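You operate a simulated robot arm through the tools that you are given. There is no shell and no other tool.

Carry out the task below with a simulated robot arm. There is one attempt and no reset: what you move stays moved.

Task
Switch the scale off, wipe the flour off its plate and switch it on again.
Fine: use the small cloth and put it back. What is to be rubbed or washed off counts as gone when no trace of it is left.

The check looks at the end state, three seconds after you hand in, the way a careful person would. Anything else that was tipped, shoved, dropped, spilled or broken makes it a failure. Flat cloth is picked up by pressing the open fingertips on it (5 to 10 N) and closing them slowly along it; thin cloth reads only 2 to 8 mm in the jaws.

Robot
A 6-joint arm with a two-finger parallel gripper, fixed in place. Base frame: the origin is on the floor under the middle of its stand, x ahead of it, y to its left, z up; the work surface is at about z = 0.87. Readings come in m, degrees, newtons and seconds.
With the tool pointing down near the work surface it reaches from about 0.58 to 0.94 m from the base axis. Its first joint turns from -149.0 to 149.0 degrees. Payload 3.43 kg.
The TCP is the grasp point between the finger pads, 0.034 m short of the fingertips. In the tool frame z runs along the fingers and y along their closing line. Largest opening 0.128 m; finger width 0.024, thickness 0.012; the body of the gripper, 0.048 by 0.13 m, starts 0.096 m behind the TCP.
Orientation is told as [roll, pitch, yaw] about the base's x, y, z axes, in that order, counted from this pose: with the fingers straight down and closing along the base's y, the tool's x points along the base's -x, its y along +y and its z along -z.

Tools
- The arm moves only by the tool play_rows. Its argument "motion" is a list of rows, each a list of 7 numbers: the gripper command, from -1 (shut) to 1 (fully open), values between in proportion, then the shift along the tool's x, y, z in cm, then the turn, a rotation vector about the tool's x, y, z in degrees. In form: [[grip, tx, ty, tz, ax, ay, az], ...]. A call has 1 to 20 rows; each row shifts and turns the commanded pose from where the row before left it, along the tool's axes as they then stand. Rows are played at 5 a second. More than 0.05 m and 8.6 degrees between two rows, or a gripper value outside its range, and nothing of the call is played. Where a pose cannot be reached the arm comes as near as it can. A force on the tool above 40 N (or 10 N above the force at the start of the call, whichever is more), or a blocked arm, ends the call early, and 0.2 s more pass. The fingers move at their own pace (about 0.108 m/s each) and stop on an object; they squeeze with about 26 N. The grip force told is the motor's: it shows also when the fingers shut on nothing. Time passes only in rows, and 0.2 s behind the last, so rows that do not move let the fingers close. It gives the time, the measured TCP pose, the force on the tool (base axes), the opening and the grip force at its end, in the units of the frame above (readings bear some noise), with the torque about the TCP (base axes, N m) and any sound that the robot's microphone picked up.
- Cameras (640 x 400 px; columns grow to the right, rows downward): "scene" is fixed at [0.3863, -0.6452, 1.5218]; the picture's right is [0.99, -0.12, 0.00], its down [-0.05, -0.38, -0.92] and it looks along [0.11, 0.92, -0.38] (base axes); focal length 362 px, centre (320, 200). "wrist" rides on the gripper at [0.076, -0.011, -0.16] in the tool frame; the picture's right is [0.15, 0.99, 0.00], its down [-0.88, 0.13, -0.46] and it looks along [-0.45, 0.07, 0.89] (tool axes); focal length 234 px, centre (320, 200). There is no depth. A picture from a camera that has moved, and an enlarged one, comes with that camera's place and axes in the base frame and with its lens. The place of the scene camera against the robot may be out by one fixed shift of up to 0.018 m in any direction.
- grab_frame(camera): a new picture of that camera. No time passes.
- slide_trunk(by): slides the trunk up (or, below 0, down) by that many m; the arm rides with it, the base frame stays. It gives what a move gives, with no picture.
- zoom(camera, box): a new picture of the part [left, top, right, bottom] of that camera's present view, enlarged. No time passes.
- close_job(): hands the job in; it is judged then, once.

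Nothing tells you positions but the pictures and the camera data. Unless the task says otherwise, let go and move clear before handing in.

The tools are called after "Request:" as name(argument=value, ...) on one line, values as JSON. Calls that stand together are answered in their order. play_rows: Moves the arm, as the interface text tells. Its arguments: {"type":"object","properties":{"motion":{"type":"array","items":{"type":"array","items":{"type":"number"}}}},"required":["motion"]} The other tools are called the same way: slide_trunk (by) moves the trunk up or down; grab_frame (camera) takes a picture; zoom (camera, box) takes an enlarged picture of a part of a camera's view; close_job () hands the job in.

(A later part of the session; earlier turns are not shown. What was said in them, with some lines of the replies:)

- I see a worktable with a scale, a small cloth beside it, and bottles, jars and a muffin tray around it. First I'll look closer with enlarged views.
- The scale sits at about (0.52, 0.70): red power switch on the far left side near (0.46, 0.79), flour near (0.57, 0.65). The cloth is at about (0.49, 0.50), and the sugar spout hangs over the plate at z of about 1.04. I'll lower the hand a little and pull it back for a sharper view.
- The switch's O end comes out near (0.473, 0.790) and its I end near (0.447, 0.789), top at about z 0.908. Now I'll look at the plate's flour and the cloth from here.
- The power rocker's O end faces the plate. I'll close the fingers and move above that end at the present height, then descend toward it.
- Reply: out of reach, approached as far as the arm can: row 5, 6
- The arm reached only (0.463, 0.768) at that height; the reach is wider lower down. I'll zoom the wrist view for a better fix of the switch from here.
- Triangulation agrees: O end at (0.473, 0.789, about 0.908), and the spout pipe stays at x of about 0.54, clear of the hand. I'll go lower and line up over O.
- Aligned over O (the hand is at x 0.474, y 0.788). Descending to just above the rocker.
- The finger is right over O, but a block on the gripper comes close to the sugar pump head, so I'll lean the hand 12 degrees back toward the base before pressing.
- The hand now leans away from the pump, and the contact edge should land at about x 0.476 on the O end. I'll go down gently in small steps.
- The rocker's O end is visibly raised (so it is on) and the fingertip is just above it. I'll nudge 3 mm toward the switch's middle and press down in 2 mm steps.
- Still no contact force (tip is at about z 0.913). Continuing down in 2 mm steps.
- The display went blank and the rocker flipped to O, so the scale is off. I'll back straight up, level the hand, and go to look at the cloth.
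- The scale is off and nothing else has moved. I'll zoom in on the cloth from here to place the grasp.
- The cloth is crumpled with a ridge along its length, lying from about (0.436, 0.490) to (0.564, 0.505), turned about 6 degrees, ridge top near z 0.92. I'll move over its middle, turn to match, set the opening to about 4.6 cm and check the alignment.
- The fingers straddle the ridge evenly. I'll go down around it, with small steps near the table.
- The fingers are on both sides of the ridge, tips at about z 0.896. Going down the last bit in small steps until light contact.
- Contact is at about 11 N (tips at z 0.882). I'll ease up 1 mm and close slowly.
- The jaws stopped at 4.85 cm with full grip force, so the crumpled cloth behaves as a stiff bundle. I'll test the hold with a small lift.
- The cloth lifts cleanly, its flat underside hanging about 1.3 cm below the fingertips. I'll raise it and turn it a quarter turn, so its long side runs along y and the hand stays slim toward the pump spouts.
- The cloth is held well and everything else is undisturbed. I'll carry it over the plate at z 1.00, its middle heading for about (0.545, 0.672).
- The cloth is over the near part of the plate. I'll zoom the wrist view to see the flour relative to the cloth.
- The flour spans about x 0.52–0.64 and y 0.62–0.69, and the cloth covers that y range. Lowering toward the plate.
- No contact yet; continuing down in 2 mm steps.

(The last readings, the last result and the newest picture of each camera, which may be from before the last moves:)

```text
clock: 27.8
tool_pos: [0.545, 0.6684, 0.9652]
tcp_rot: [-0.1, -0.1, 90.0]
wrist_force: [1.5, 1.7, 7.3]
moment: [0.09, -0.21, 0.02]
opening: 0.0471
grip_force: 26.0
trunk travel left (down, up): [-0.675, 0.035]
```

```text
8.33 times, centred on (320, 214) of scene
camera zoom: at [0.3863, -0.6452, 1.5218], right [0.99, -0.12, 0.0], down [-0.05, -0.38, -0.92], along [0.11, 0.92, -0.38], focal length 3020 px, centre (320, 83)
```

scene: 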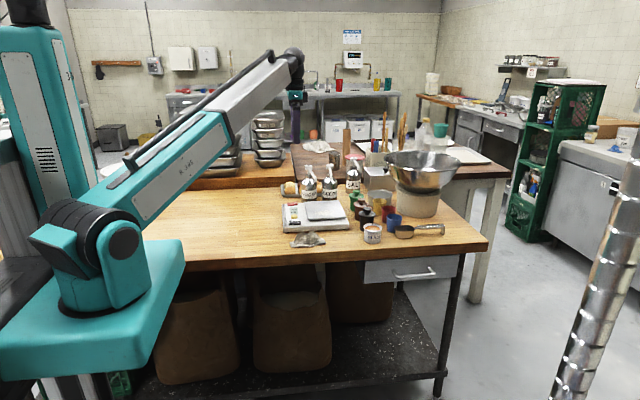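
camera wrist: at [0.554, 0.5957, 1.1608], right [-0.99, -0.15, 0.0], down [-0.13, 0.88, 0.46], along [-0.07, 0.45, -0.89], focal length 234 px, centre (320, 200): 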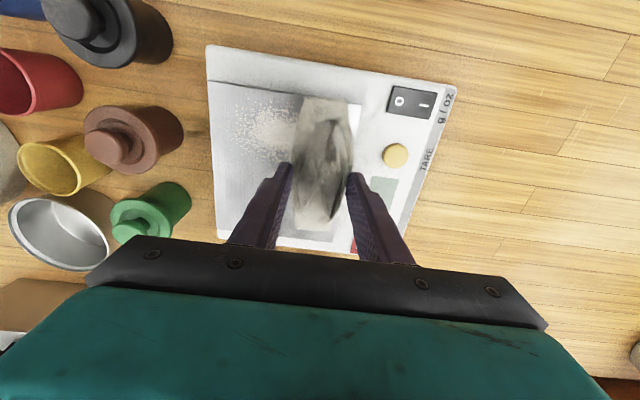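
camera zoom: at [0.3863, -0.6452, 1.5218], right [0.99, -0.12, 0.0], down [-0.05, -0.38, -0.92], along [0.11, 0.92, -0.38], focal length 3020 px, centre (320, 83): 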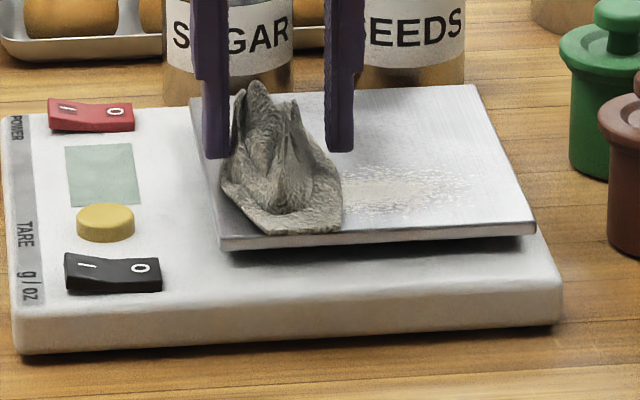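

The cloth rests on the plate with about 7 N. I'll ease slightly and make a slow stroke along +x, then check the scale hasn't shifted.

Request:
play_rows(motion=[[-1, 0, -0.5, -0.03, 0, 0, 0], [-1, 0, -1, 0, 0, 0, 0], [-1, 0, -1, 0, 0, 0, 0], [-1, 0, -1, 0, 0, 0, 0], [-1, 0, 0, 0, 0, 0, 0]])

Request:
zoom(camera="scene", box=[280, 185, 350, 241])

Request:
zoom(camera="wrist", box=[190, 30, 430, 255])

```text
clock: 29.0
tool_pos: [0.5779, 0.6702, 0.9658]
tcp_rot: [-0.1, -0.1, 90.0]
wrist_force: [-2.8, -0.4, 10.3]
moment: [0.1, -0.06, 0.04]
opening: 0.0467
grip_force: 25.6
trunk travel left (down, up): [-0.675, 0.035]
```

```text
7.14 times, centred on (315, 213) of scene
camera zoom: at [0.3863, -0.6452, 1.5218], right [0.99, -0.12, 0.0], down [-0.05, -0.38, -0.92], along [0.11, 0.92, -0.38], focal length 2588 px, centre (356, 107)
```

zoom: 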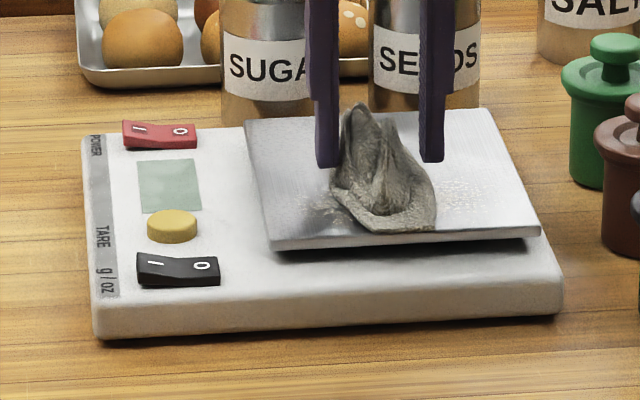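

```text
1.78 times, centred on (310, 142) of wrist
camera zoom: at [0.5883, 0.5948, 1.1242], right [-0.99, -0.15, 0.0], down [-0.13, 0.88, 0.46], along [-0.07, 0.45, -0.89], focal length 416 px, centre (338, 302)
```

zoom: 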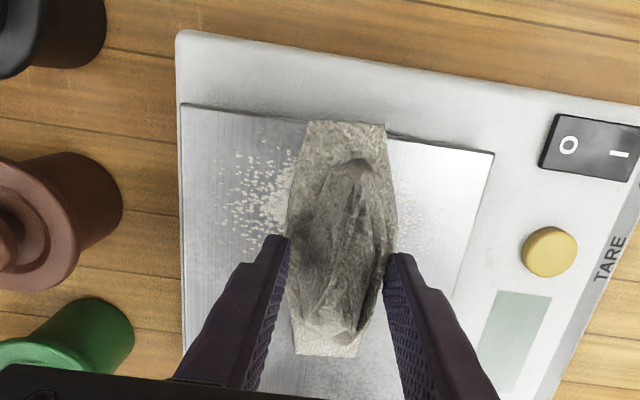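

The stroke is lifting the flour and the scale has not shifted. Continuing the stroke to the far end.

Request:
play_rows(motion=[[-1, 0, -1, -0.03, 0, 0, 0], [-1, 0, -1, 0, 0, 0, 0], [-1, 0, -1, 0, 0, 0, 0], [-1, 0, -1, 0, 0, 0, 0], [-1, 0, -1, 0, 0, 0, 0], [-1, 0, 0, 0, 0, 0, 0]])

Request:
zoom(camera="scene", box=[280, 185, 350, 241])

Request:
zoom(camera="wrist", box=[190, 30, 430, 255])

```text
clock: 30.4
tool_pos: [0.6281, 0.6704, 0.9654]
tcp_rot: [0.1, 0.0, 90.0]
wrist_force: [-2.9, 0.8, 7.3]
moment: [0.08, -0.02, 0.03]
opening: 0.0468
grip_force: 26.5
trunk travel left (down, up): [-0.675, 0.035]
```

```text
7.14 times, centred on (315, 213) of scene
camera zoom: at [0.3863, -0.6452, 1.5218], right [0.99, -0.12, 0.0], down [-0.05, -0.38, -0.92], along [0.11, 0.92, -0.38], focal length 2588 px, centre (356, 107)
```

zoom: 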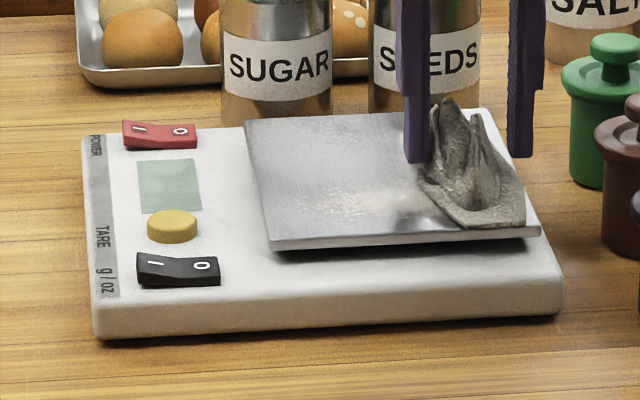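

```text
1.78 times, centred on (310, 142) of wrist
camera zoom: at [0.6387, 0.5949, 1.1244], right [-0.99, -0.15, 0.0], down [-0.13, 0.88, 0.46], along [-0.07, 0.45, -0.89], focal length 416 px, centre (338, 302)
```

zoom: 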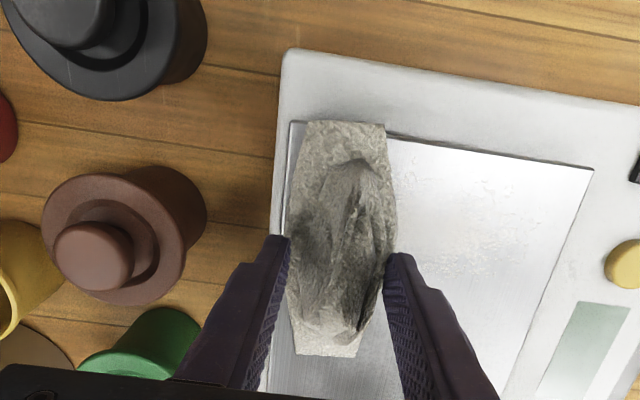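

Most is gone, with faint residue behind the stroke. I'll wipe back along −x with a small y offset.

Request:
play_rows(motion=[[-1, -0.6, 0.3, 0, 0, 0, 0], [-1, 0, 1, 0, 0, 0, 0], [-1, 0, 1, 0, 0, 0, 0], [-1, 0, 1, 0, 0, 0, 0], [-1, 0, 1, 0, 0, 0, 0], [-1, 0, 1, 0, 0, 0, 0], [-1, 0, 1, 0, 0, 0, 0], [-1, 0, 1, 0, 0, 0, 0], [-1, 0, 1, 0, 0, 0, 0], [-1, 0, 1, 0, 0, 0, 0], [-1, 0, 0, 0, 0, 0, 0]])

Request:
zoom(camera="scene", box=[280, 185, 350, 241])

Request:
zoom(camera="wrist", box=[190, 30, 430, 255])

```text
clock: 32.8
tool_pos: [0.5365, 0.6775, 0.9647]
tcp_rot: [0.0, 0.0, 90.0]
wrist_force: [2.5, 0.2, 7.4]
moment: [0.1, -0.29, -0.05]
opening: 0.0467
grip_force: 25.7
trunk travel left (down, up): [-0.675, 0.035]
```

```text
7.14 times, centred on (315, 213) of scene
camera zoom: at [0.3863, -0.6452, 1.5218], right [0.99, -0.12, 0.0], down [-0.05, -0.38, -0.92], along [0.11, 0.92, -0.38], focal length 2588 px, centre (356, 107)
```

zoom: 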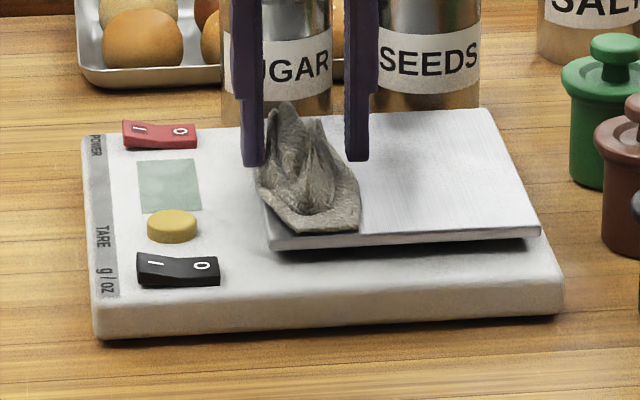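

```text
1.78 times, centred on (310, 142) of wrist
camera zoom: at [0.5469, 0.6008, 1.1245], right [-0.99, -0.15, 0.0], down [-0.13, 0.88, 0.46], along [-0.07, 0.45, -0.89], focal length 416 px, centre (338, 302)
```

zoom: 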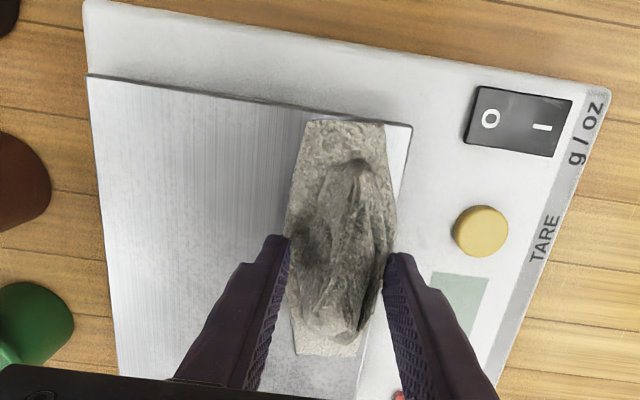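

The plate looks clean now. I'll do one more full pass out and back with a different y offset for good measure, then lift and inspect.

Request:
play_rows(motion=[[-1, 0.7, -0.3, 0, 0, 0, 0], [-1, 0.3, -1, 0, 0, 0, 0], [-1, 0, -1.1, 0, 0, 0, 0], [-1, 0, -1.1, 0, 0, 0, 0], [-1, 0, -1.1, 0, 0, 0, 0], [-1, 0, -1.1, 0, 0, 0, 0], [-1, 0, -1.1, 0, 0, 0, 0], [-1, 0, -1.1, 0, 0, 0, 0], [-1, 0, -1.1, 0, 0, 0, 0], [-1, 0, 0, 0, 0, 0, 0], [-1, -0.4, 1.1, 0, 0, 0, 0], [-1, 0, 1.1, 0, 0, 0, 0], [-1, 0, 1.1, 0, 0, 0, 0], [-1, 0, 1.1, 0, 0, 0, 0], [-1, 0, 1.1, 0, 0, 0, 0], [-1, 0, 1.1, 0, 0, 0, 0], [-1, 0, 1.1, 0, 0, 0, 0], [-1, 0, 1.1, 0, 0, 0, 0], [-1, 0, 0, 0, 0, 0, 0]])

Request:
zoom(camera="scene", box=[280, 185, 350, 241])

Request:
zoom(camera="wrist", box=[190, 30, 430, 255])

```text
clock: 36.8
tool_pos: [0.5352, 0.6691, 0.9661]
tcp_rot: [-0.1, -0.2, 90.0]
wrist_force: [7.0, 0.2, 16.2]
moment: [0.19, -0.62, -0.07]
opening: 0.0464
grip_force: 25.8
trunk travel left (down, up): [-0.675, 0.035]
```

```text
7.14 times, centred on (315, 213) of scene
camera zoom: at [0.3863, -0.6452, 1.5218], right [0.99, -0.12, 0.0], down [-0.05, -0.38, -0.92], along [0.11, 0.92, -0.38], focal length 2588 px, centre (356, 107)
```

zoom: 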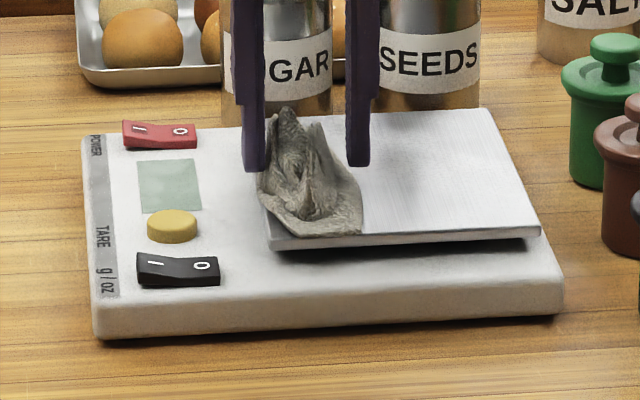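

```text
1.78 times, centred on (310, 142) of wrist
camera zoom: at [0.5467, 0.5935, 1.1245], right [-0.99, -0.15, 0.0], down [-0.13, 0.88, 0.46], along [-0.07, 0.45, -0.89], focal length 416 px, centre (338, 302)
```

zoom: 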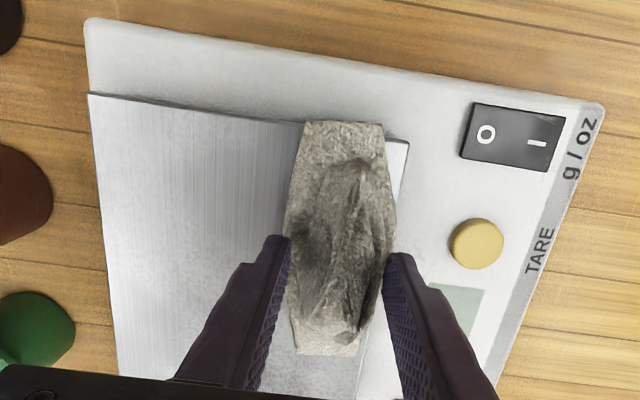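

The plate shows bare metal. The push force crept up to 16 N, so I'll lift straight off and check everything.

Request:
play_rows(motion=[[-1, 0, 0, -0.5, 0, 0, 0], [-1, 0, 0, -1, 0, 0, 0], [-1, 0, 0, -1.5, 0, 0, 0], [-1, 0, 0, -1.5, 0, 0, 0], [-1, 2, 0, 0, 0, 0, 0], [-1, 2, 0, 0, 0, 0, 0], [-1, 2, 0, 0, 0, 0, 0], [-1, 2, 0, 0, 0, 0, 0], [-1, 2, 0, 0, 0, 0, 0], [-1, 2, 0, 0, 0, 0, 0], [-1, 0, 0, 0, 0, 0, 0]])

Request:
zoom(camera="scene", box=[280, 185, 350, 241])

Request:
grab_frame(camera="wrist")

```text
clock: 39.2
tool_pos: [0.5389, 0.5484, 1.0104]
tcp_rot: [0.0, 0.0, 89.9]
wrist_force: [0.4, 1.3, -1.1]
moment: [0.0, -0.02, -0.02]
opening: 0.0462
grip_force: 25.9
trunk travel left (down, up): [-0.675, 0.035]
```

```text
7.14 times, centred on (315, 213) of scene
camera zoom: at [0.3863, -0.6452, 1.5218], right [0.99, -0.12, 0.0], down [-0.05, -0.38, -0.92], along [0.11, 0.92, -0.38], focal length 2588 px, centre (356, 107)
```

zoom: 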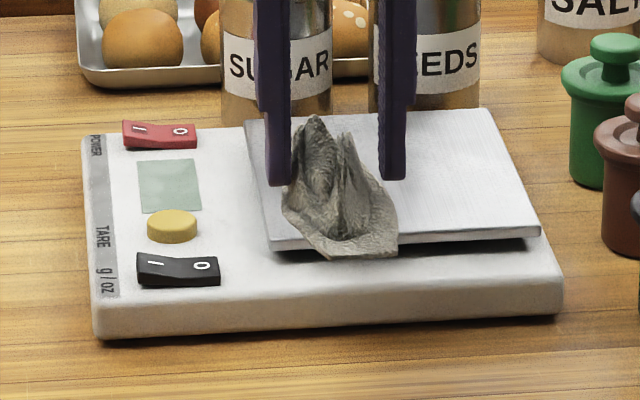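

```text
taken
camera wrist: at [0.5494, 0.4737, 1.1695], right [-0.99, -0.15, 0.0], down [-0.13, 0.88, 0.46], along [-0.07, 0.45, -0.89], focal length 234 px, centre (320, 200)
```

wrist: 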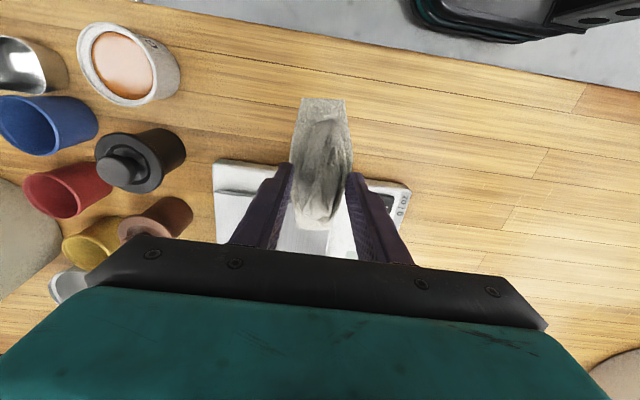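

Nothing moved on the scale. I'll go back above the cloth's original spot, undo the quarter turn, and inspect the plate before setting the cloth down.

Request:
play_rows(motion=[[-1, 1.6, 1.35, 0, 0, 0, 0], [-1, 1.6, 1.35, 0, 0, 0, 0], [-1, 1.6, 1.35, 0, 0, 0, 0], [-1, 0, 0, 0, 0, 0, 8.4], [-1, 0, 0, 0, 0, 0, 8.4], [-1, 0, 0, 0, 0, 0, 8.4], [-1, 0, 0, 0, 0, 0, 8.4], [-1, 0, 0, 0, 0, 0, 8.4], [-1, 0, 0, 0, 0, 0, 8.4], [-1, 0, 0, 0, 0, 0, 8.4], [-1, 0, 0, 0, 0, 0, 8.4], [-1, 0, 0, 0, 0, 0, 8.4], [-1, 0, 0, 0, 0, 0, 8.4], [-1, 0, 0, 0, 0, 0, 0]])

Request:
grab_frame(camera="wrist")

Request:
zoom(camera="scene", box=[270, 185, 360, 255])

Request:
zoom(camera="scene", box=[305, 195, 350, 225])

```text
clock: 42.2
tool_pos: [0.4972, 0.5017, 1.0086]
tcp_rot: [0.1, -0.1, 5.9]
wrist_force: [-0.5, 0.1, -0.2]
moment: [0.0, 0.0, 0.0]
opening: 0.0454
grip_force: 26.1
trunk travel left (down, up): [-0.675, 0.035]
```

```text
taken
camera wrist: at [0.4219, 0.4837, 1.1687], right [-0.25, 0.97, 0.0], down [0.86, 0.22, 0.46], along [0.44, 0.11, -0.89], focal length 234 px, centre (320, 200)
```

wrist: 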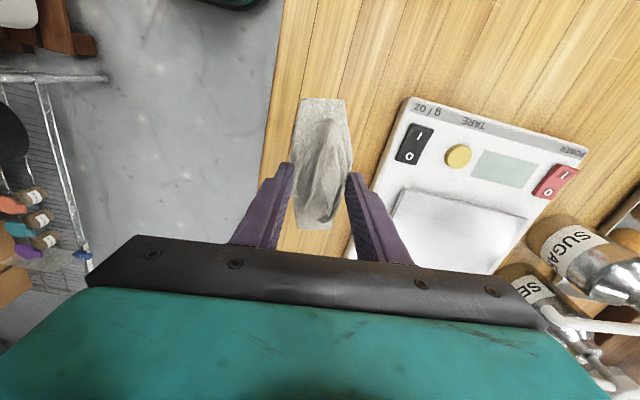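

```text
5.71 times, centred on (315, 220) of scene
camera zoom: at [0.3863, -0.6452, 1.5218], right [0.99, -0.12, 0.0], down [-0.05, -0.38, -0.92], along [0.11, 0.92, -0.38], focal length 2071 px, centre (349, 86)
```

zoom: 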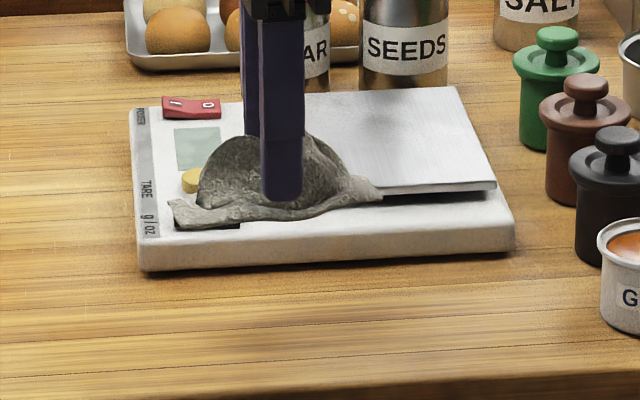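

```text
13.33 times, centred on (328, 210) of scene
camera zoom: at [0.3863, -0.6452, 1.5218], right [0.99, -0.12, 0.0], down [-0.05, -0.38, -0.92], along [0.11, 0.92, -0.38], focal length 4832 px, centre (220, 67)
```

zoom: 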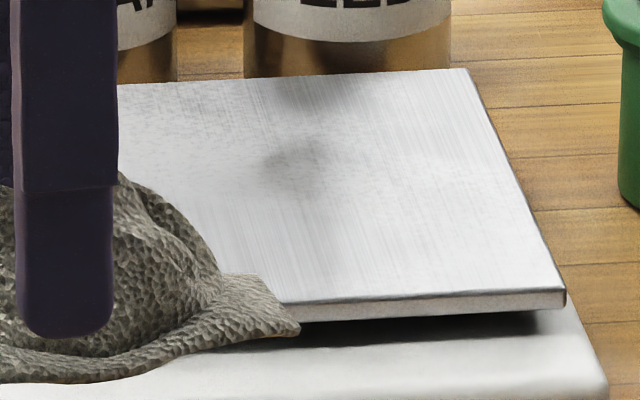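

The plate appears clean here; I'll zoom in closely from the wrist for any remaining trace.

Request:
zoom(camera="wrist", box=[370, 180, 530, 280])

Request:
zoom(camera="scene", box=[290, 180, 360, 230])

```text
4.00 times, centred on (450, 230) of wrist
camera zoom: at [0.4219, 0.4837, 1.1687], right [-0.25, 0.97, 0.0], down [0.86, 0.22, 0.46], along [0.44, 0.11, -0.89], focal length 937 px, centre (-200, 80)
```

zoom: 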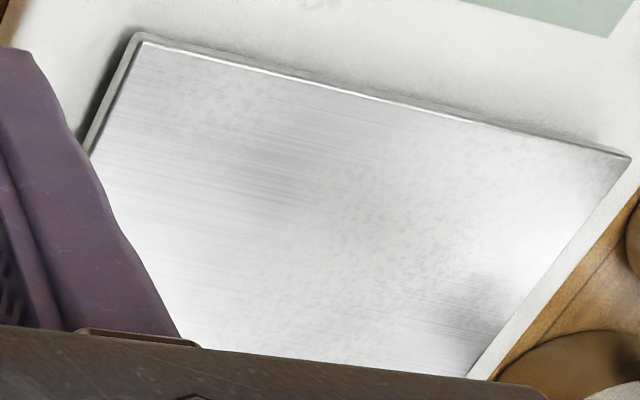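

```text
8.00 times, centred on (325, 205) of scene
camera zoom: at [0.3863, -0.6452, 1.5218], right [0.99, -0.12, 0.0], down [-0.05, -0.38, -0.92], along [0.11, 0.92, -0.38], focal length 2899 px, centre (280, 160)
```

zoom: 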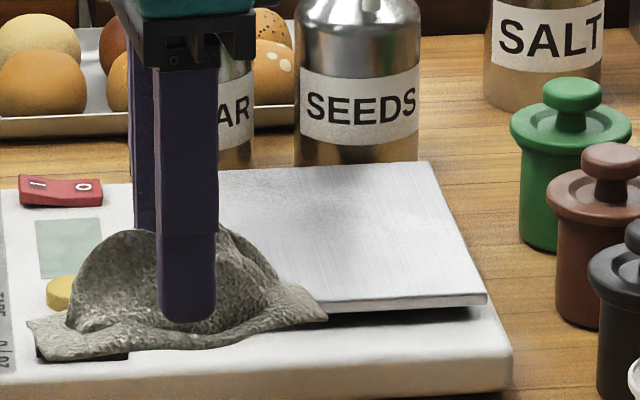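

Only the brushed-metal mottling seen at the start remains visible. To be sure while I still hold the cloth, I'll rise a little and look at the whole plate.

Request:
play_rows(motion=[[-1, 2, 0, -3, 0, 0, 0], [-1, 2, 0, -3, 0, 0, 0], [-1, 2, 0, -3, 0, 0, 0], [-1, 2, 0, -3, 0, 0, 0], [-1, 0, 0, 0, 0, 0, 0]])

Request:
grab_frame(camera="wrist")

Request:
zoom(camera="wrist", box=[360, 150, 520, 250])

Request:
zoom(camera="scene", box=[290, 180, 360, 230])

```text
clock: 43.4
tool_pos: [0.4179, 0.4943, 1.1311]
tcp_rot: [-0.1, 0.0, 6.0]
wrist_force: [0.3, 0.3, -1.5]
moment: [0.01, -0.02, 0.03]
opening: 0.0457
grip_force: 25.9
trunk travel left (down, up): [-0.675, 0.035]
```

```text
taken
camera wrist: at [0.3423, 0.4762, 1.2904], right [-0.25, 0.97, 0.0], down [0.86, 0.22, 0.46], along [0.44, 0.11, -0.89], focal length 234 px, centre (320, 200)
```

wrist: 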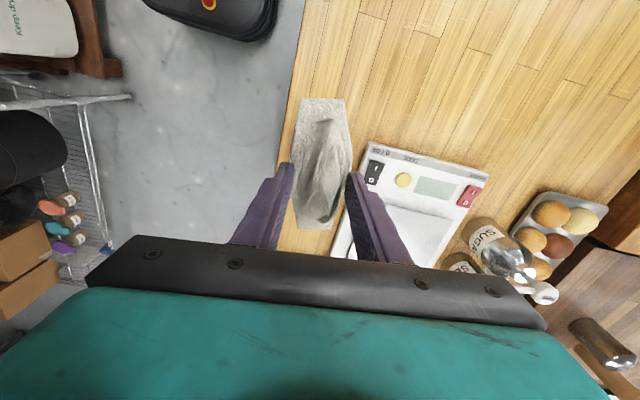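

```text
4.00 times, centred on (440, 200) of wrist
camera zoom: at [0.3423, 0.4762, 1.2904], right [-0.25, 0.97, 0.0], down [0.86, 0.22, 0.46], along [0.44, 0.11, -0.89], focal length 937 px, centre (-160, 200)
```

zoom: 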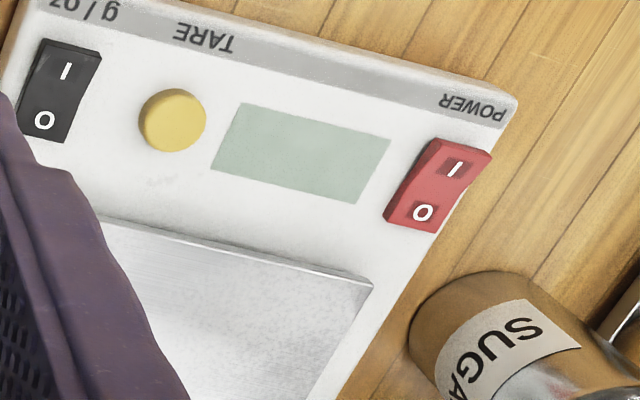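

```text
8.00 times, centred on (325, 205) of scene
camera zoom: at [0.3863, -0.6452, 1.5218], right [0.99, -0.12, 0.0], down [-0.05, -0.38, -0.92], along [0.11, 0.92, -0.38], focal length 2899 px, centre (280, 160)
```

zoom: 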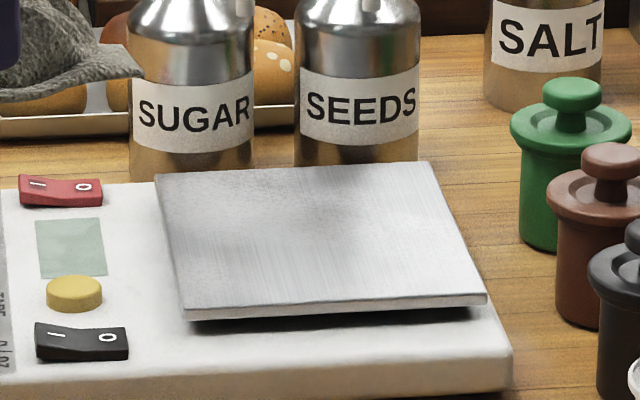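

The plate is spotless in the scene view and the scale is still off. Now I'll return the cloth to its original spot and lower it.

Request:
play_rows(motion=[[-1, -2, 0, 3, 0, 0, 0], [-1, -2, 0, 3, 0, 0, 0], [-1, -2, 0, 3, 0, 0, 0], [-1, -2, 0, 3, 0, 0, 0], [-1, 0, 0, 2, 0, 0, 0], [-1, 0, 0, 2, 0, 0, 0], [-1, 0, 0, 2, 0, 0, 0], [-1, 0, 0, 1.5, 0, 0, 0], [-1, 0, 0, 0, 0, 0, 0]])

Request:
zoom(camera="scene", box=[290, 212, 346, 257])

Request:
zoom(camera="wrist", box=[220, 90, 420, 215])

```text
clock: 45.4
tool_pos: [0.4988, 0.5023, 0.9346]
tcp_rot: [0.0, 0.0, 6.1]
wrist_force: [0.5, -0.1, -1.1]
moment: [0.01, 0.01, 0.0]
opening: 0.0455
grip_force: 25.6
trunk travel left (down, up): [-0.675, 0.035]
```

```text
8.89 times, centred on (318, 234) of scene
camera zoom: at [0.3863, -0.6452, 1.5218], right [0.99, -0.12, 0.0], down [-0.05, -0.38, -0.92], along [0.11, 0.92, -0.38], focal length 3221 px, centre (338, -107)
```

zoom: 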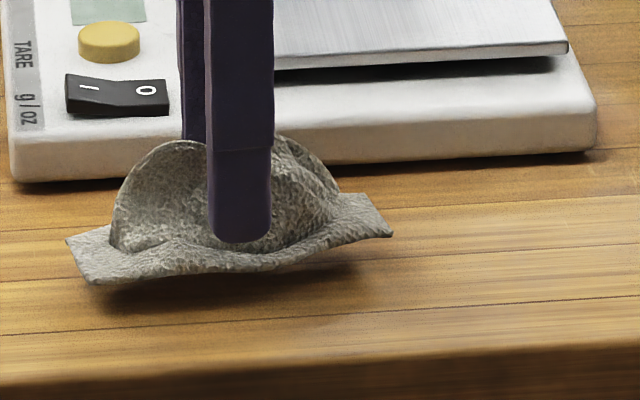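

```text
3.20 times, centred on (320, 152) of wrist
camera zoom: at [0.4233, 0.4851, 1.094], right [-0.25, 0.97, 0.0], down [0.86, 0.22, 0.46], along [0.44, 0.11, -0.89], focal length 749 px, centre (320, 352)
```

zoom: 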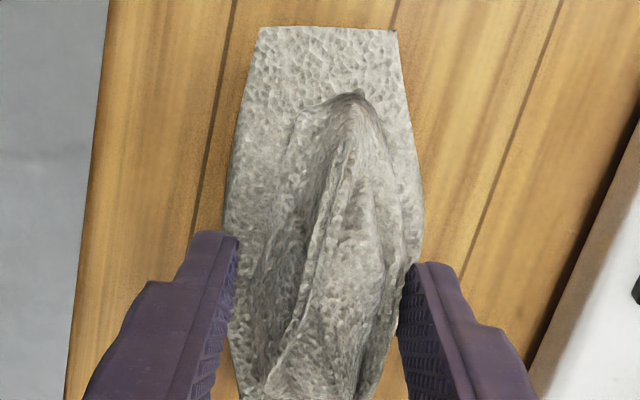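

Cloth matches its original placement. Lowering the last 1.7 cm gently until it touches.

Request:
play_rows(motion=[[-1, 0, -0.1, 0.6, 0, 0, 0], [-1, 0, 0, 0.5, 0, 0, 0], [-1, 0, 0, 0.3, 0, 0, 0], [-1, 0, 0, 0, 0, 0, 0]])

```text
clock: 46.4
tool_pos: [0.4986, 0.5018, 0.9209]
tcp_rot: [0.1, 0.0, 6.0]
wrist_force: [-0.8, 0.2, 2.0]
moment: [-0.03, -0.02, 0.0]
opening: 0.0449
grip_force: 26.0
trunk travel left (down, up): [-0.675, 0.035]
```

Request:
play_rows(motion=[[-1, 0, 0, 0.15, 0, 0, 0], [-1, 0, 0, 0, 0, 0, 0]])

Request:
zoom(camera="scene", box=[290, 212, 346, 257])

```text
clock: 47.0
tool_pos: [0.4988, 0.5015, 0.921]
tcp_rot: [0.1, -0.3, 6.0]
wrist_force: [3.0, 0.8, 16.8]
moment: [-0.3, -0.27, 0.05]
opening: 0.0449
grip_force: 25.9
trunk travel left (down, up): [-0.675, 0.035]
```

```text
8.89 times, centred on (318, 234) of scene
camera zoom: at [0.3863, -0.6452, 1.5218], right [0.99, -0.12, 0.0], down [-0.05, -0.38, -0.92], along [0.11, 0.92, -0.38], focal length 3221 px, centre (338, -107)
```

zoom: 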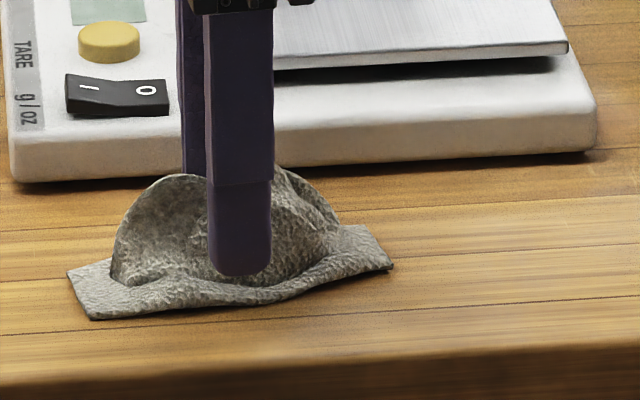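

The cloth is on the table in its place. I'll ease the pressure, open slowly and rise.

Request:
play_rows(motion=[[-1, 0, 0, -0.1, 0, 0, 0], [-0.25, 0, 0, 0, 0, 0, 0], [-0.2, 0, 0, 0, 0, 0, 0], [-0.1, 0, 0, 0, 0, 0, 0], [0.0, 0, 0, 0, 0, 0, 0], [0.0, 0, 0, 0, 0, 0, 0]])

Request:
zoom(camera="scene", box=[290, 212, 346, 257])

Request:
zoom(camera="wrist", box=[220, 90, 420, 215])

```text
clock: 48.4
tool_pos: [0.4981, 0.5031, 0.9197]
tcp_rot: [0.0, 0.0, 6.0]
wrist_force: [-0.2, 0.9, 0.1]
moment: [0.0, 0.01, 0.0]
opening: 0.0639
grip_force: 0.1
trunk travel left (down, up): [-0.675, 0.035]
```

```text
8.89 times, centred on (318, 234) of scene
camera zoom: at [0.3863, -0.6452, 1.5218], right [0.99, -0.12, 0.0], down [-0.05, -0.38, -0.92], along [0.11, 0.92, -0.38], focal length 3221 px, centre (338, -107)
```

zoom: 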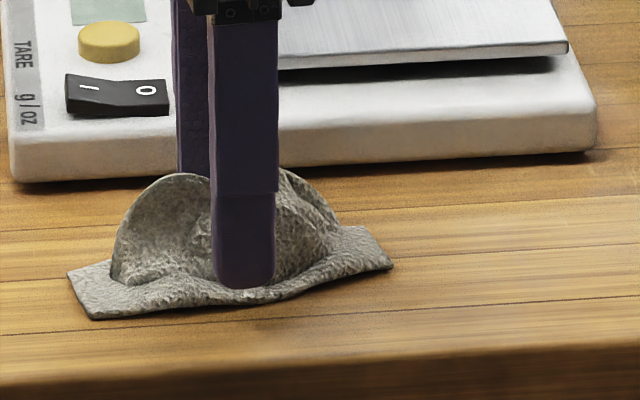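

```text
3.20 times, centred on (320, 152) of wrist
camera zoom: at [0.4227, 0.4833, 1.0796], right [-0.25, 0.97, 0.0], down [0.86, 0.22, 0.46], along [0.44, 0.11, -0.89], focal length 749 px, centre (320, 352)
```

zoom: 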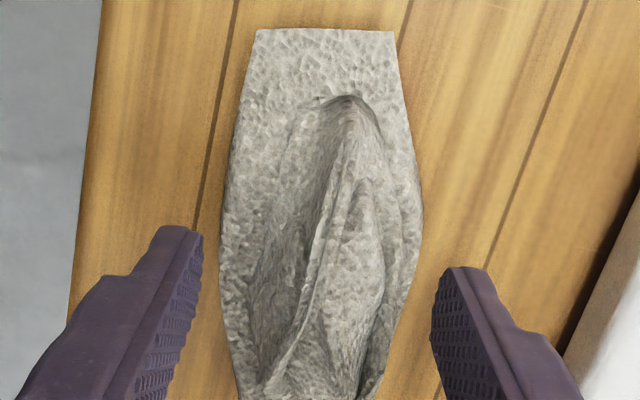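

The cloth is released and lies as before. I'll rise straight up and look at it, then head back to the power switch.

Request:
play_rows(motion=[[0.15, 0, 0, -0.5, 0, 0, 0], [0.15, 0, 0, -1.5, 0, 0, 0], [0.15, 0, 0, -2, 0, 0, 0], [0.15, 0, 0, -2, 0, 0, 0], [0.15, 0, 0, -2, 0, 0, 0], [0.15, 2, 0, -2, 0, 0, 3], [0.15, 2, 0, 0, 0, 0, 3], [0.15, 1.6, 0, 0, 0, 0, 0], [0.15, 0, 0, 0, 0, 0, 0]])

Request:
grab_frame(camera="wrist")

Request:
zoom(camera="scene", box=[290, 222, 346, 257])

```text
clock: 50.4
tool_pos: [0.4415, 0.498, 1.0204]
tcp_rot: [-0.1, 0.0, -0.1]
wrist_force: [0.0, 0.1, -0.1]
moment: [-0.02, -0.01, 0.0]
opening: 0.0736
grip_force: 0.0
trunk travel left (down, up): [-0.675, 0.035]
```

```text
taken
camera wrist: at [0.3655, 0.4885, 1.1798], right [-0.15, 0.99, 0.0], down [0.88, 0.13, 0.46], along [0.45, 0.07, -0.89], focal length 234 px, centre (320, 200)
```

wrist: 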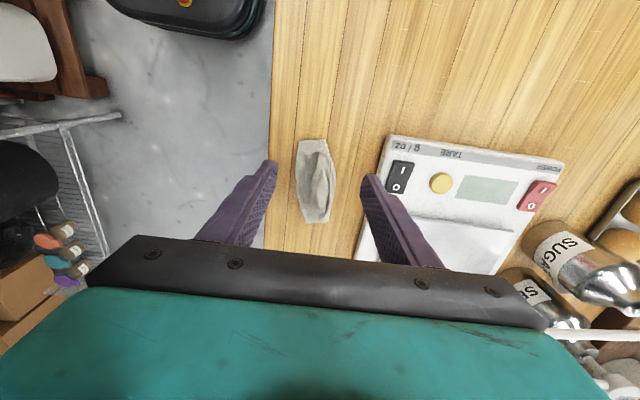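

```text
11.43 times, centred on (318, 240) of scene
camera zoom: at [0.3863, -0.6452, 1.5218], right [0.99, -0.12, 0.0], down [-0.05, -0.38, -0.92], along [0.11, 0.92, -0.38], focal length 4141 px, centre (343, -251)
```

zoom: 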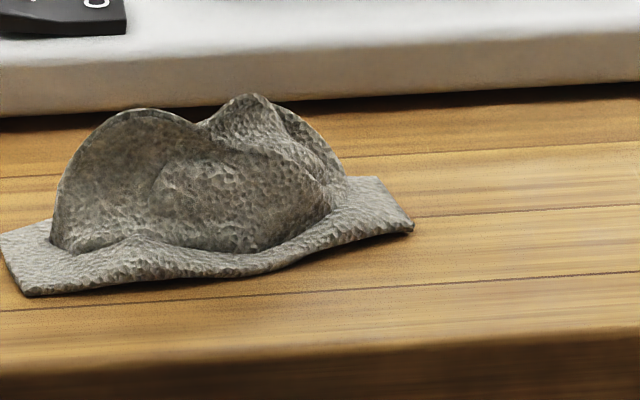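

The cloth is back in place within a few millimetres (turned only slightly). Now I'll close the fingers and move over the I end of the power switch at (0.442, 0.789).

Request:
play_rows(motion=[[-0.5, 0, 2, 0, 0, 0, 0], [-1, 0, 3, 0, 0, 0, 0], [-1, 0, 3, 0, 0, 0, 0], [-1, 0, 3, 0, 0, 0, 0], [-1, 0, 3, 0, 0, 0, 0], [-1, 0, 3, 0, 0, 0, 0], [-1, 0, 3, 0, 0, 0, 0], [-1, 0, 3, 0, 0, 0, 0], [-1, 0, 3, 0, 0, 0, 0], [-1, 0, 3, 0, 0, 0, 0], [-1, 0, 0, 0, 0, 0, 0]])

Request:
zoom(camera="wrist", box=[190, 60, 430, 210])

Request:
zoom(camera="scene", box=[260, 150, 380, 225])

```text
clock: 52.8
tool_pos: [0.4431, 0.786, 1.0224]
tcp_rot: [0.0, 0.0, 0.1]
wrist_force: [0.3, -0.4, 0.0]
moment: [0.0, 0.01, 0.02]
opening: 0.0
grip_force: 25.8
trunk travel left (down, up): [-0.675, 0.035]
```

```text
2.67 times, centred on (310, 135) of wrist
camera zoom: at [0.3663, 0.7747, 1.182], right [-0.15, 0.99, 0.0], down [0.88, 0.13, 0.46], along [0.45, 0.07, -0.89], focal length 624 px, centre (347, 373)
```

zoom: 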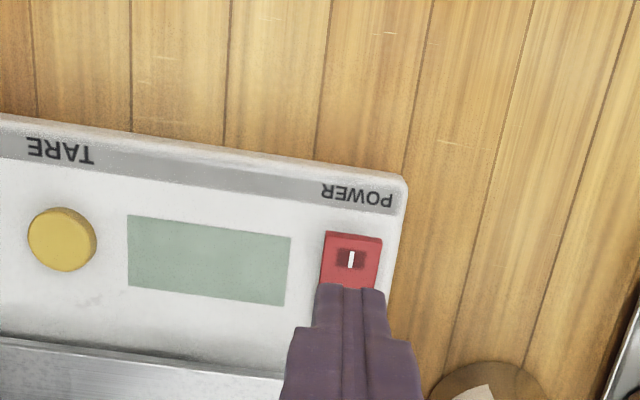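

```text
5.33 times, centred on (320, 188) of scene
camera zoom: at [0.3863, -0.6452, 1.5218], right [0.99, -0.12, 0.0], down [-0.05, -0.38, -0.92], along [0.11, 0.92, -0.38], focal length 1933 px, centre (320, 267)
```

zoom: 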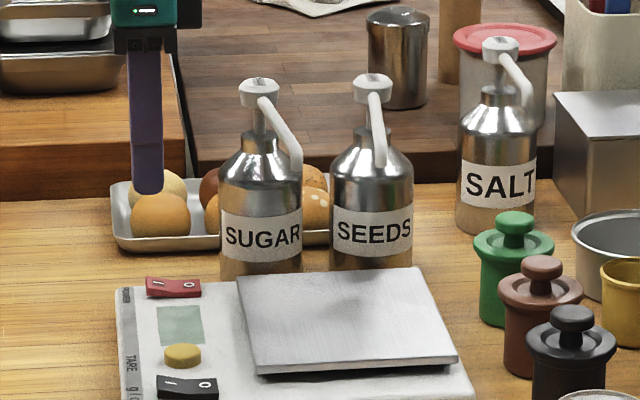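

Aligned above the I end. Descending to just above the rocker.

Request:
play_rows(motion=[[-1, 0.1, 0.2, 2, 0, 0, 0], [-1, 0, 0, 2, 0, 0, 0], [-1, 0, 0, 1.5, 0, 0, 0], [-1, 0, 0, 0.7, 0, 0, 0], [-1, 0, 0, 0, 0, 0, 0]])

Request:
zoom(camera="scene", box=[260, 170, 340, 220])

Request:
zoom(camera="wrist", box=[190, 60, 430, 210])

```text
clock: 54.0
tool_pos: [0.4396, 0.7882, 0.9571]
tcp_rot: [0.0, 0.1, -0.1]
wrist_force: [1.3, 1.0, 0.3]
moment: [0.01, -0.02, 0.03]
opening: 0.0
grip_force: 26.3
trunk travel left (down, up): [-0.675, 0.035]
```

```text
8.00 times, centred on (300, 195) of scene
camera zoom: at [0.3863, -0.6452, 1.5218], right [0.99, -0.12, 0.0], down [-0.05, -0.38, -0.92], along [0.11, 0.92, -0.38], focal length 2899 px, centre (480, 240)
```

zoom: 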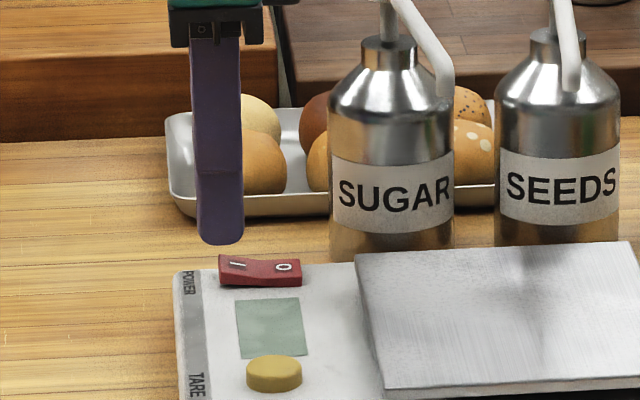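

```text
2.67 times, centred on (310, 135) of wrist
camera zoom: at [0.3634, 0.7783, 1.1168], right [-0.15, 0.99, 0.0], down [0.88, 0.13, 0.46], along [0.45, 0.07, -0.89], focal length 624 px, centre (347, 373)
```

zoom: 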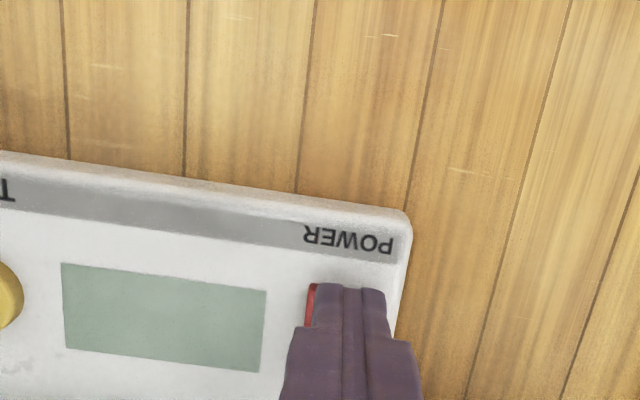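

The fingertip is 1 cm above the raised I end. I'll shift 3 mm inward and press in 2 mm steps.

Request:
play_rows(motion=[[-1, -0.3, 0, 0, 0, 0, 0], [-1, 0, 0, 0.3, 0, 0, 0], [-1, 0, 0, 0.3, 0, 0, 0], [-1, 0, 0, 0.2, 0, 0, 0], [-1, 0, 0, 0, 0, 0, 0]])

Request:
zoom(camera="scene", box=[260, 170, 340, 220])

```text
clock: 55.2
tool_pos: [0.4436, 0.7888, 0.9498]
tcp_rot: [0.0, 0.0, 0.0]
wrist_force: [0.6, -0.3, 0.3]
moment: [0.0, 0.02, 0.01]
opening: 0.0
grip_force: 26.3
trunk travel left (down, up): [-0.675, 0.035]
```

```text
8.00 times, centred on (300, 195) of scene
camera zoom: at [0.3863, -0.6452, 1.5218], right [0.99, -0.12, 0.0], down [-0.05, -0.38, -0.92], along [0.11, 0.92, -0.38], focal length 2899 px, centre (480, 240)
```

zoom: 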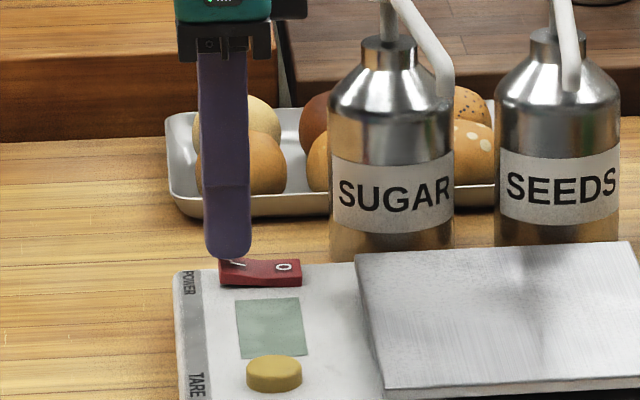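

Request:
play_rows(motion=[[-1, 0, 0, 0.2, 0, 0, 0], [-1, 0, 0, 0.2, 0, 0, 0], [-1, 0, 0, 0, 0, 0, 0]])

Request:
zoom(camera="scene", box=[260, 170, 340, 220])

```text
clock: 56.0
tool_pos: [0.4453, 0.7899, 0.9456]
tcp_rot: [-0.1, 0.0, -0.1]
wrist_force: [0.4, -0.9, 0.1]
moment: [0.0, 0.02, -0.04]
opening: 0.0
grip_force: 26.2
trunk travel left (down, up): [-0.675, 0.035]
```

```text
8.00 times, centred on (300, 195) of scene
camera zoom: at [0.3863, -0.6452, 1.5218], right [0.99, -0.12, 0.0], down [-0.05, -0.38, -0.92], along [0.11, 0.92, -0.38], focal length 2899 px, centre (480, 240)
```

zoom: 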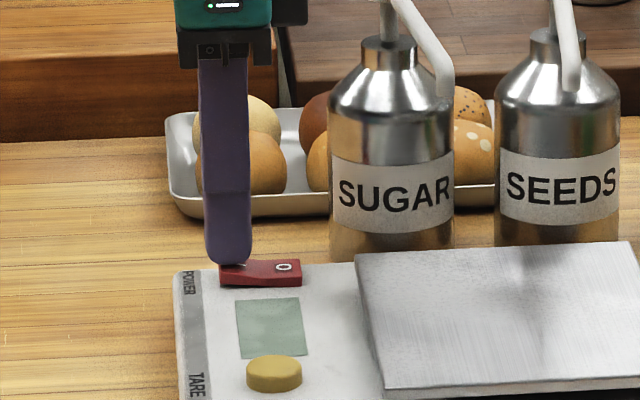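

The rocker is starting to give but hasn't flipped. Two more small steps.

Request:
play_rows(motion=[[-1, 0, 0, 0.2, 0, 0, 0], [-1, 0, 0, 0.15, 0, 0, 0], [-1, 0, 0, 0, 0, 0, 0]])

Request:
zoom(camera="scene", box=[260, 170, 340, 220])

```text
clock: 56.8
tool_pos: [0.4446, 0.7898, 0.9422]
tcp_rot: [0.0, 0.0, 0.0]
wrist_force: [1.0, -0.7, -0.8]
moment: [0.0, 0.02, 0.02]
opening: 0.0
grip_force: 26.0
trunk travel left (down, up): [-0.675, 0.035]
```

```text
8.00 times, centred on (300, 195) of scene
camera zoom: at [0.3863, -0.6452, 1.5218], right [0.99, -0.12, 0.0], down [-0.05, -0.38, -0.92], along [0.11, 0.92, -0.38], focal length 2899 px, centre (480, 240)
```

zoom: 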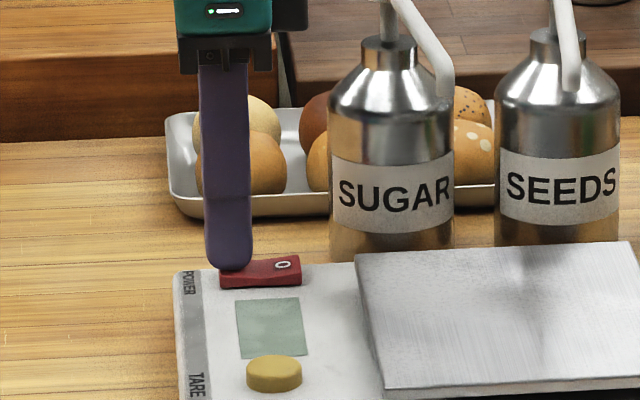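

The O end has risen somewhat, but the display is still blank. I'll press slightly further and wait.

Request:
play_rows(motion=[[-1, 0, 0, 0.12, 0, 0, 0], [-1, 0, 0, 0.08, 0, 0, 0], [-1, 0, 0, 0, 0, 0, 0]])

Request:
zoom(camera="scene", box=[260, 170, 340, 220])

```text
clock: 57.6
tool_pos: [0.4433, 0.7903, 0.9411]
tcp_rot: [0.1, -0.1, -0.1]
wrist_force: [2.4, 0.9, 13.2]
moment: [-0.02, -0.22, 0.05]
opening: 0.0001
grip_force: 26.2
trunk travel left (down, up): [-0.675, 0.035]
```

```text
8.00 times, centred on (300, 195) of scene
camera zoom: at [0.3863, -0.6452, 1.5218], right [0.99, -0.12, 0.0], down [-0.05, -0.38, -0.92], along [0.11, 0.92, -0.38], focal length 2899 px, centre (480, 240)
```

zoom: 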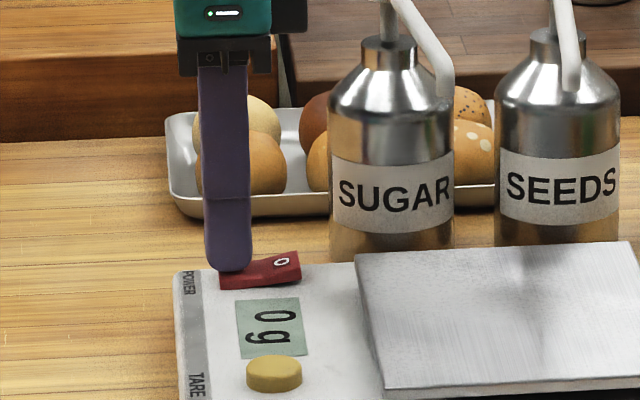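

The scale shows "0 g" again, so it is on. I'll back straight up and move clear, then check the whole scene.

Request:
play_rows(motion=[[-1, 0, 0, -0.5, 0, 0, 0], [-1, 0, 0, -1.5, 0, 0, 0], [-1, 0, 0, -2, 0, 0, 0], [-1, 0, 0, -2, 0, 0, 0], [-1, 0, 0, -2, 0, 0, 0], [-1, 1, -2, -2, 0, 0, 0], [-1, 1, -2, -2, 0, 0, 0], [-1, 1, -2, -2, 0, 0, 0], [-1, 1, -2, -2, 0, 0, 0], [-1, 0, -2, -2, 0, 0, 0], [-1, 0, 0, 0, 0, 0, 0]])

Request:
grab_frame(camera="scene")

Request:
grab_frame(camera="wrist")

Request:
zoom(camera="scene", box=[260, 160, 460, 285])

Request:
zoom(camera="wrist", box=[220, 60, 420, 240])

```text
clock: 60.0
tool_pos: [0.4047, 0.69, 1.1206]
tcp_rot: [0.0, 0.0, 0.0]
wrist_force: [0.4, -0.1, 0.0]
moment: [0.02, 0.0, -0.01]
opening: 0.0003
grip_force: 26.2
trunk travel left (down, up): [-0.675, 0.035]
```

```text
taken
```

scene: 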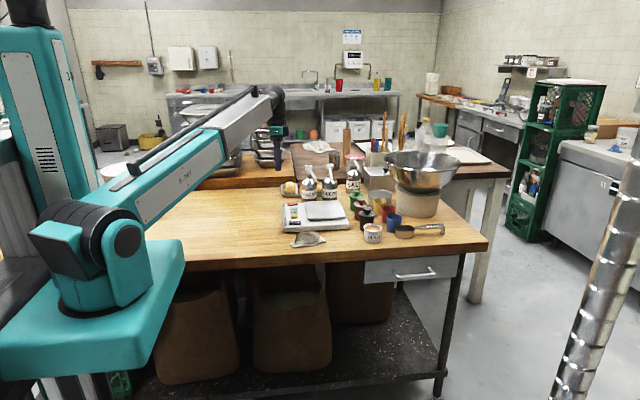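

```text
taken
camera wrist: at [0.3282, 0.6789, 1.2812], right [-0.15, 0.99, 0.0], down [0.88, 0.13, 0.46], along [0.45, 0.07, -0.89], focal length 234 px, centre (320, 200)
```

wrist: 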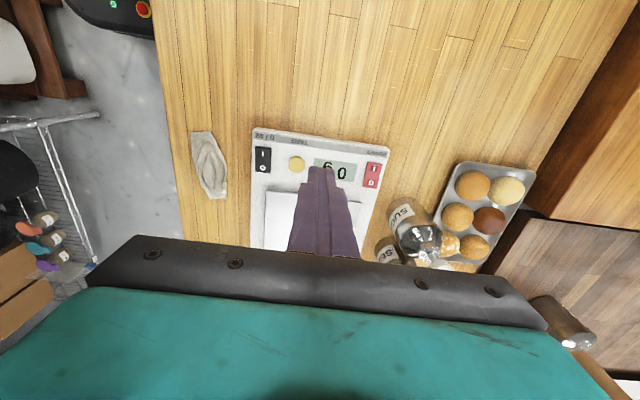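

```text
3.20 times, centred on (360, 222) of scene
camera zoom: at [0.3863, -0.6452, 1.5218], right [0.99, -0.12, 0.0], down [-0.05, -0.38, -0.92], along [0.11, 0.92, -0.38], focal length 1160 px, centre (192, 128)
```

zoom: 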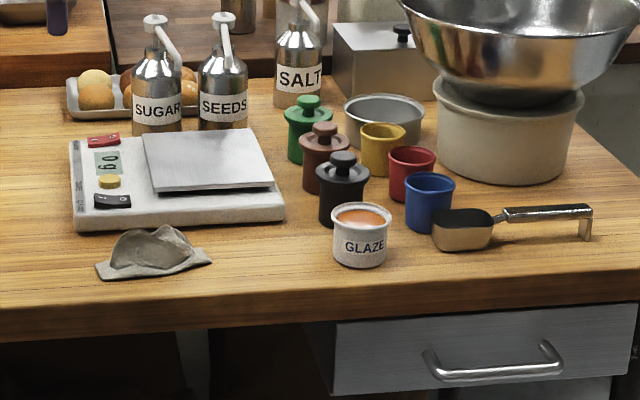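

```text
2.22 times, centred on (320, 150) of wrist
camera zoom: at [0.3282, 0.6789, 1.2812], right [-0.15, 0.99, 0.0], down [0.88, 0.13, 0.46], along [0.45, 0.07, -0.89], focal length 520 px, centre (320, 311)
```

zoom: 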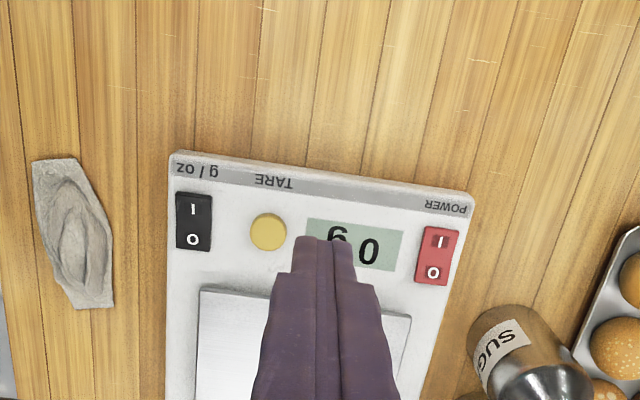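

Everything stands where it was and the scale reads 0 g. I'll open the fingers and take one last unobstructed look at the plate.

Request:
play_rows(motion=[[1, 0, 0, -2, 0, 0, 0], [1, 0, 0, -2, 0, 0, 0], [1, 0, 0, 0, 0, 0, 0], [1, 0, 0, 0, 0, 0, 0]])

Request:
zoom(camera="wrist", box=[245, 165, 373, 245])

Request:
zoom(camera="scene", box=[275, 190, 375, 252])

```text
clock: 61.0
tool_pos: [0.4029, 0.6904, 1.16]
tcp_rot: [0.0, 0.0, 0.0]
wrist_force: [-1.0, -0.5, 0.5]
moment: [-0.02, 0.0, 0.03]
opening: 0.1278
grip_force: 0.1
trunk travel left (down, up): [-0.675, 0.035]
```

```text
5.00 times, centred on (309, 205) of wrist
camera zoom: at [0.3266, 0.6803, 1.3193], right [-0.15, 0.99, 0.0], down [0.88, 0.13, 0.46], along [0.45, 0.07, -0.89], focal length 1171 px, centre (375, 175)
```

zoom: 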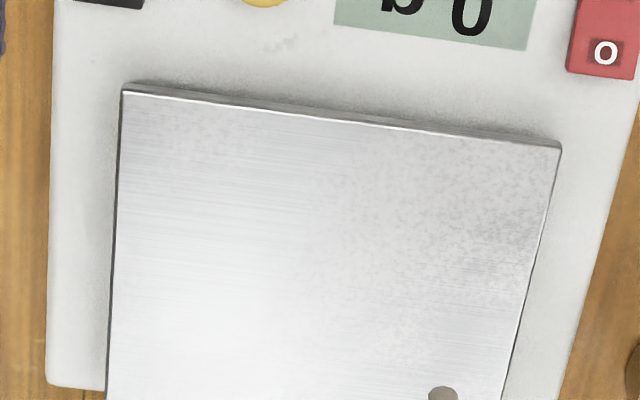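

```text
6.40 times, centred on (325, 221) of scene
camera zoom: at [0.3863, -0.6452, 1.5218], right [0.99, -0.12, 0.0], down [-0.05, -0.38, -0.92], along [0.11, 0.92, -0.38], focal length 2319 px, centre (288, 66)
```

zoom: 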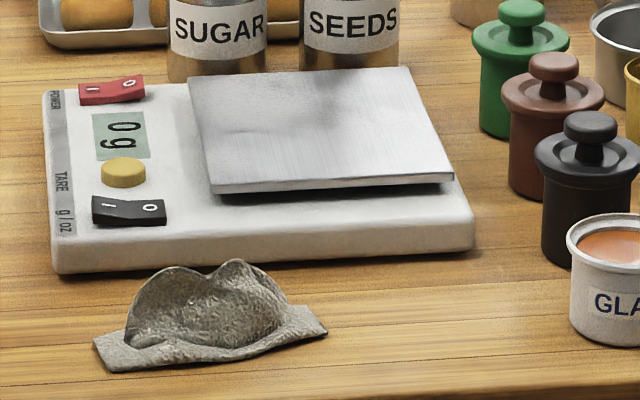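

The plate is bare brushed metal with no flour, the scale reads "0 g", and the cloth lies where it was, turned slightly. Nothing else has moved and the hand is clear, so I'm handing in.

Request:
close_job()

```text
The job is handed in.
```

I switched the scale off, wiped the flour off its plate with the small cloth, and switched it on again. In the last pictures it reads "0 g" and the plate shows no flour.

The cloth is back in its original place, but turned by about 5 degrees from how it first lay. The scale, the pump bottles and everything else on the table stand where they were. I let go, moved the arm clear and handed the job in; no verdict has come back.
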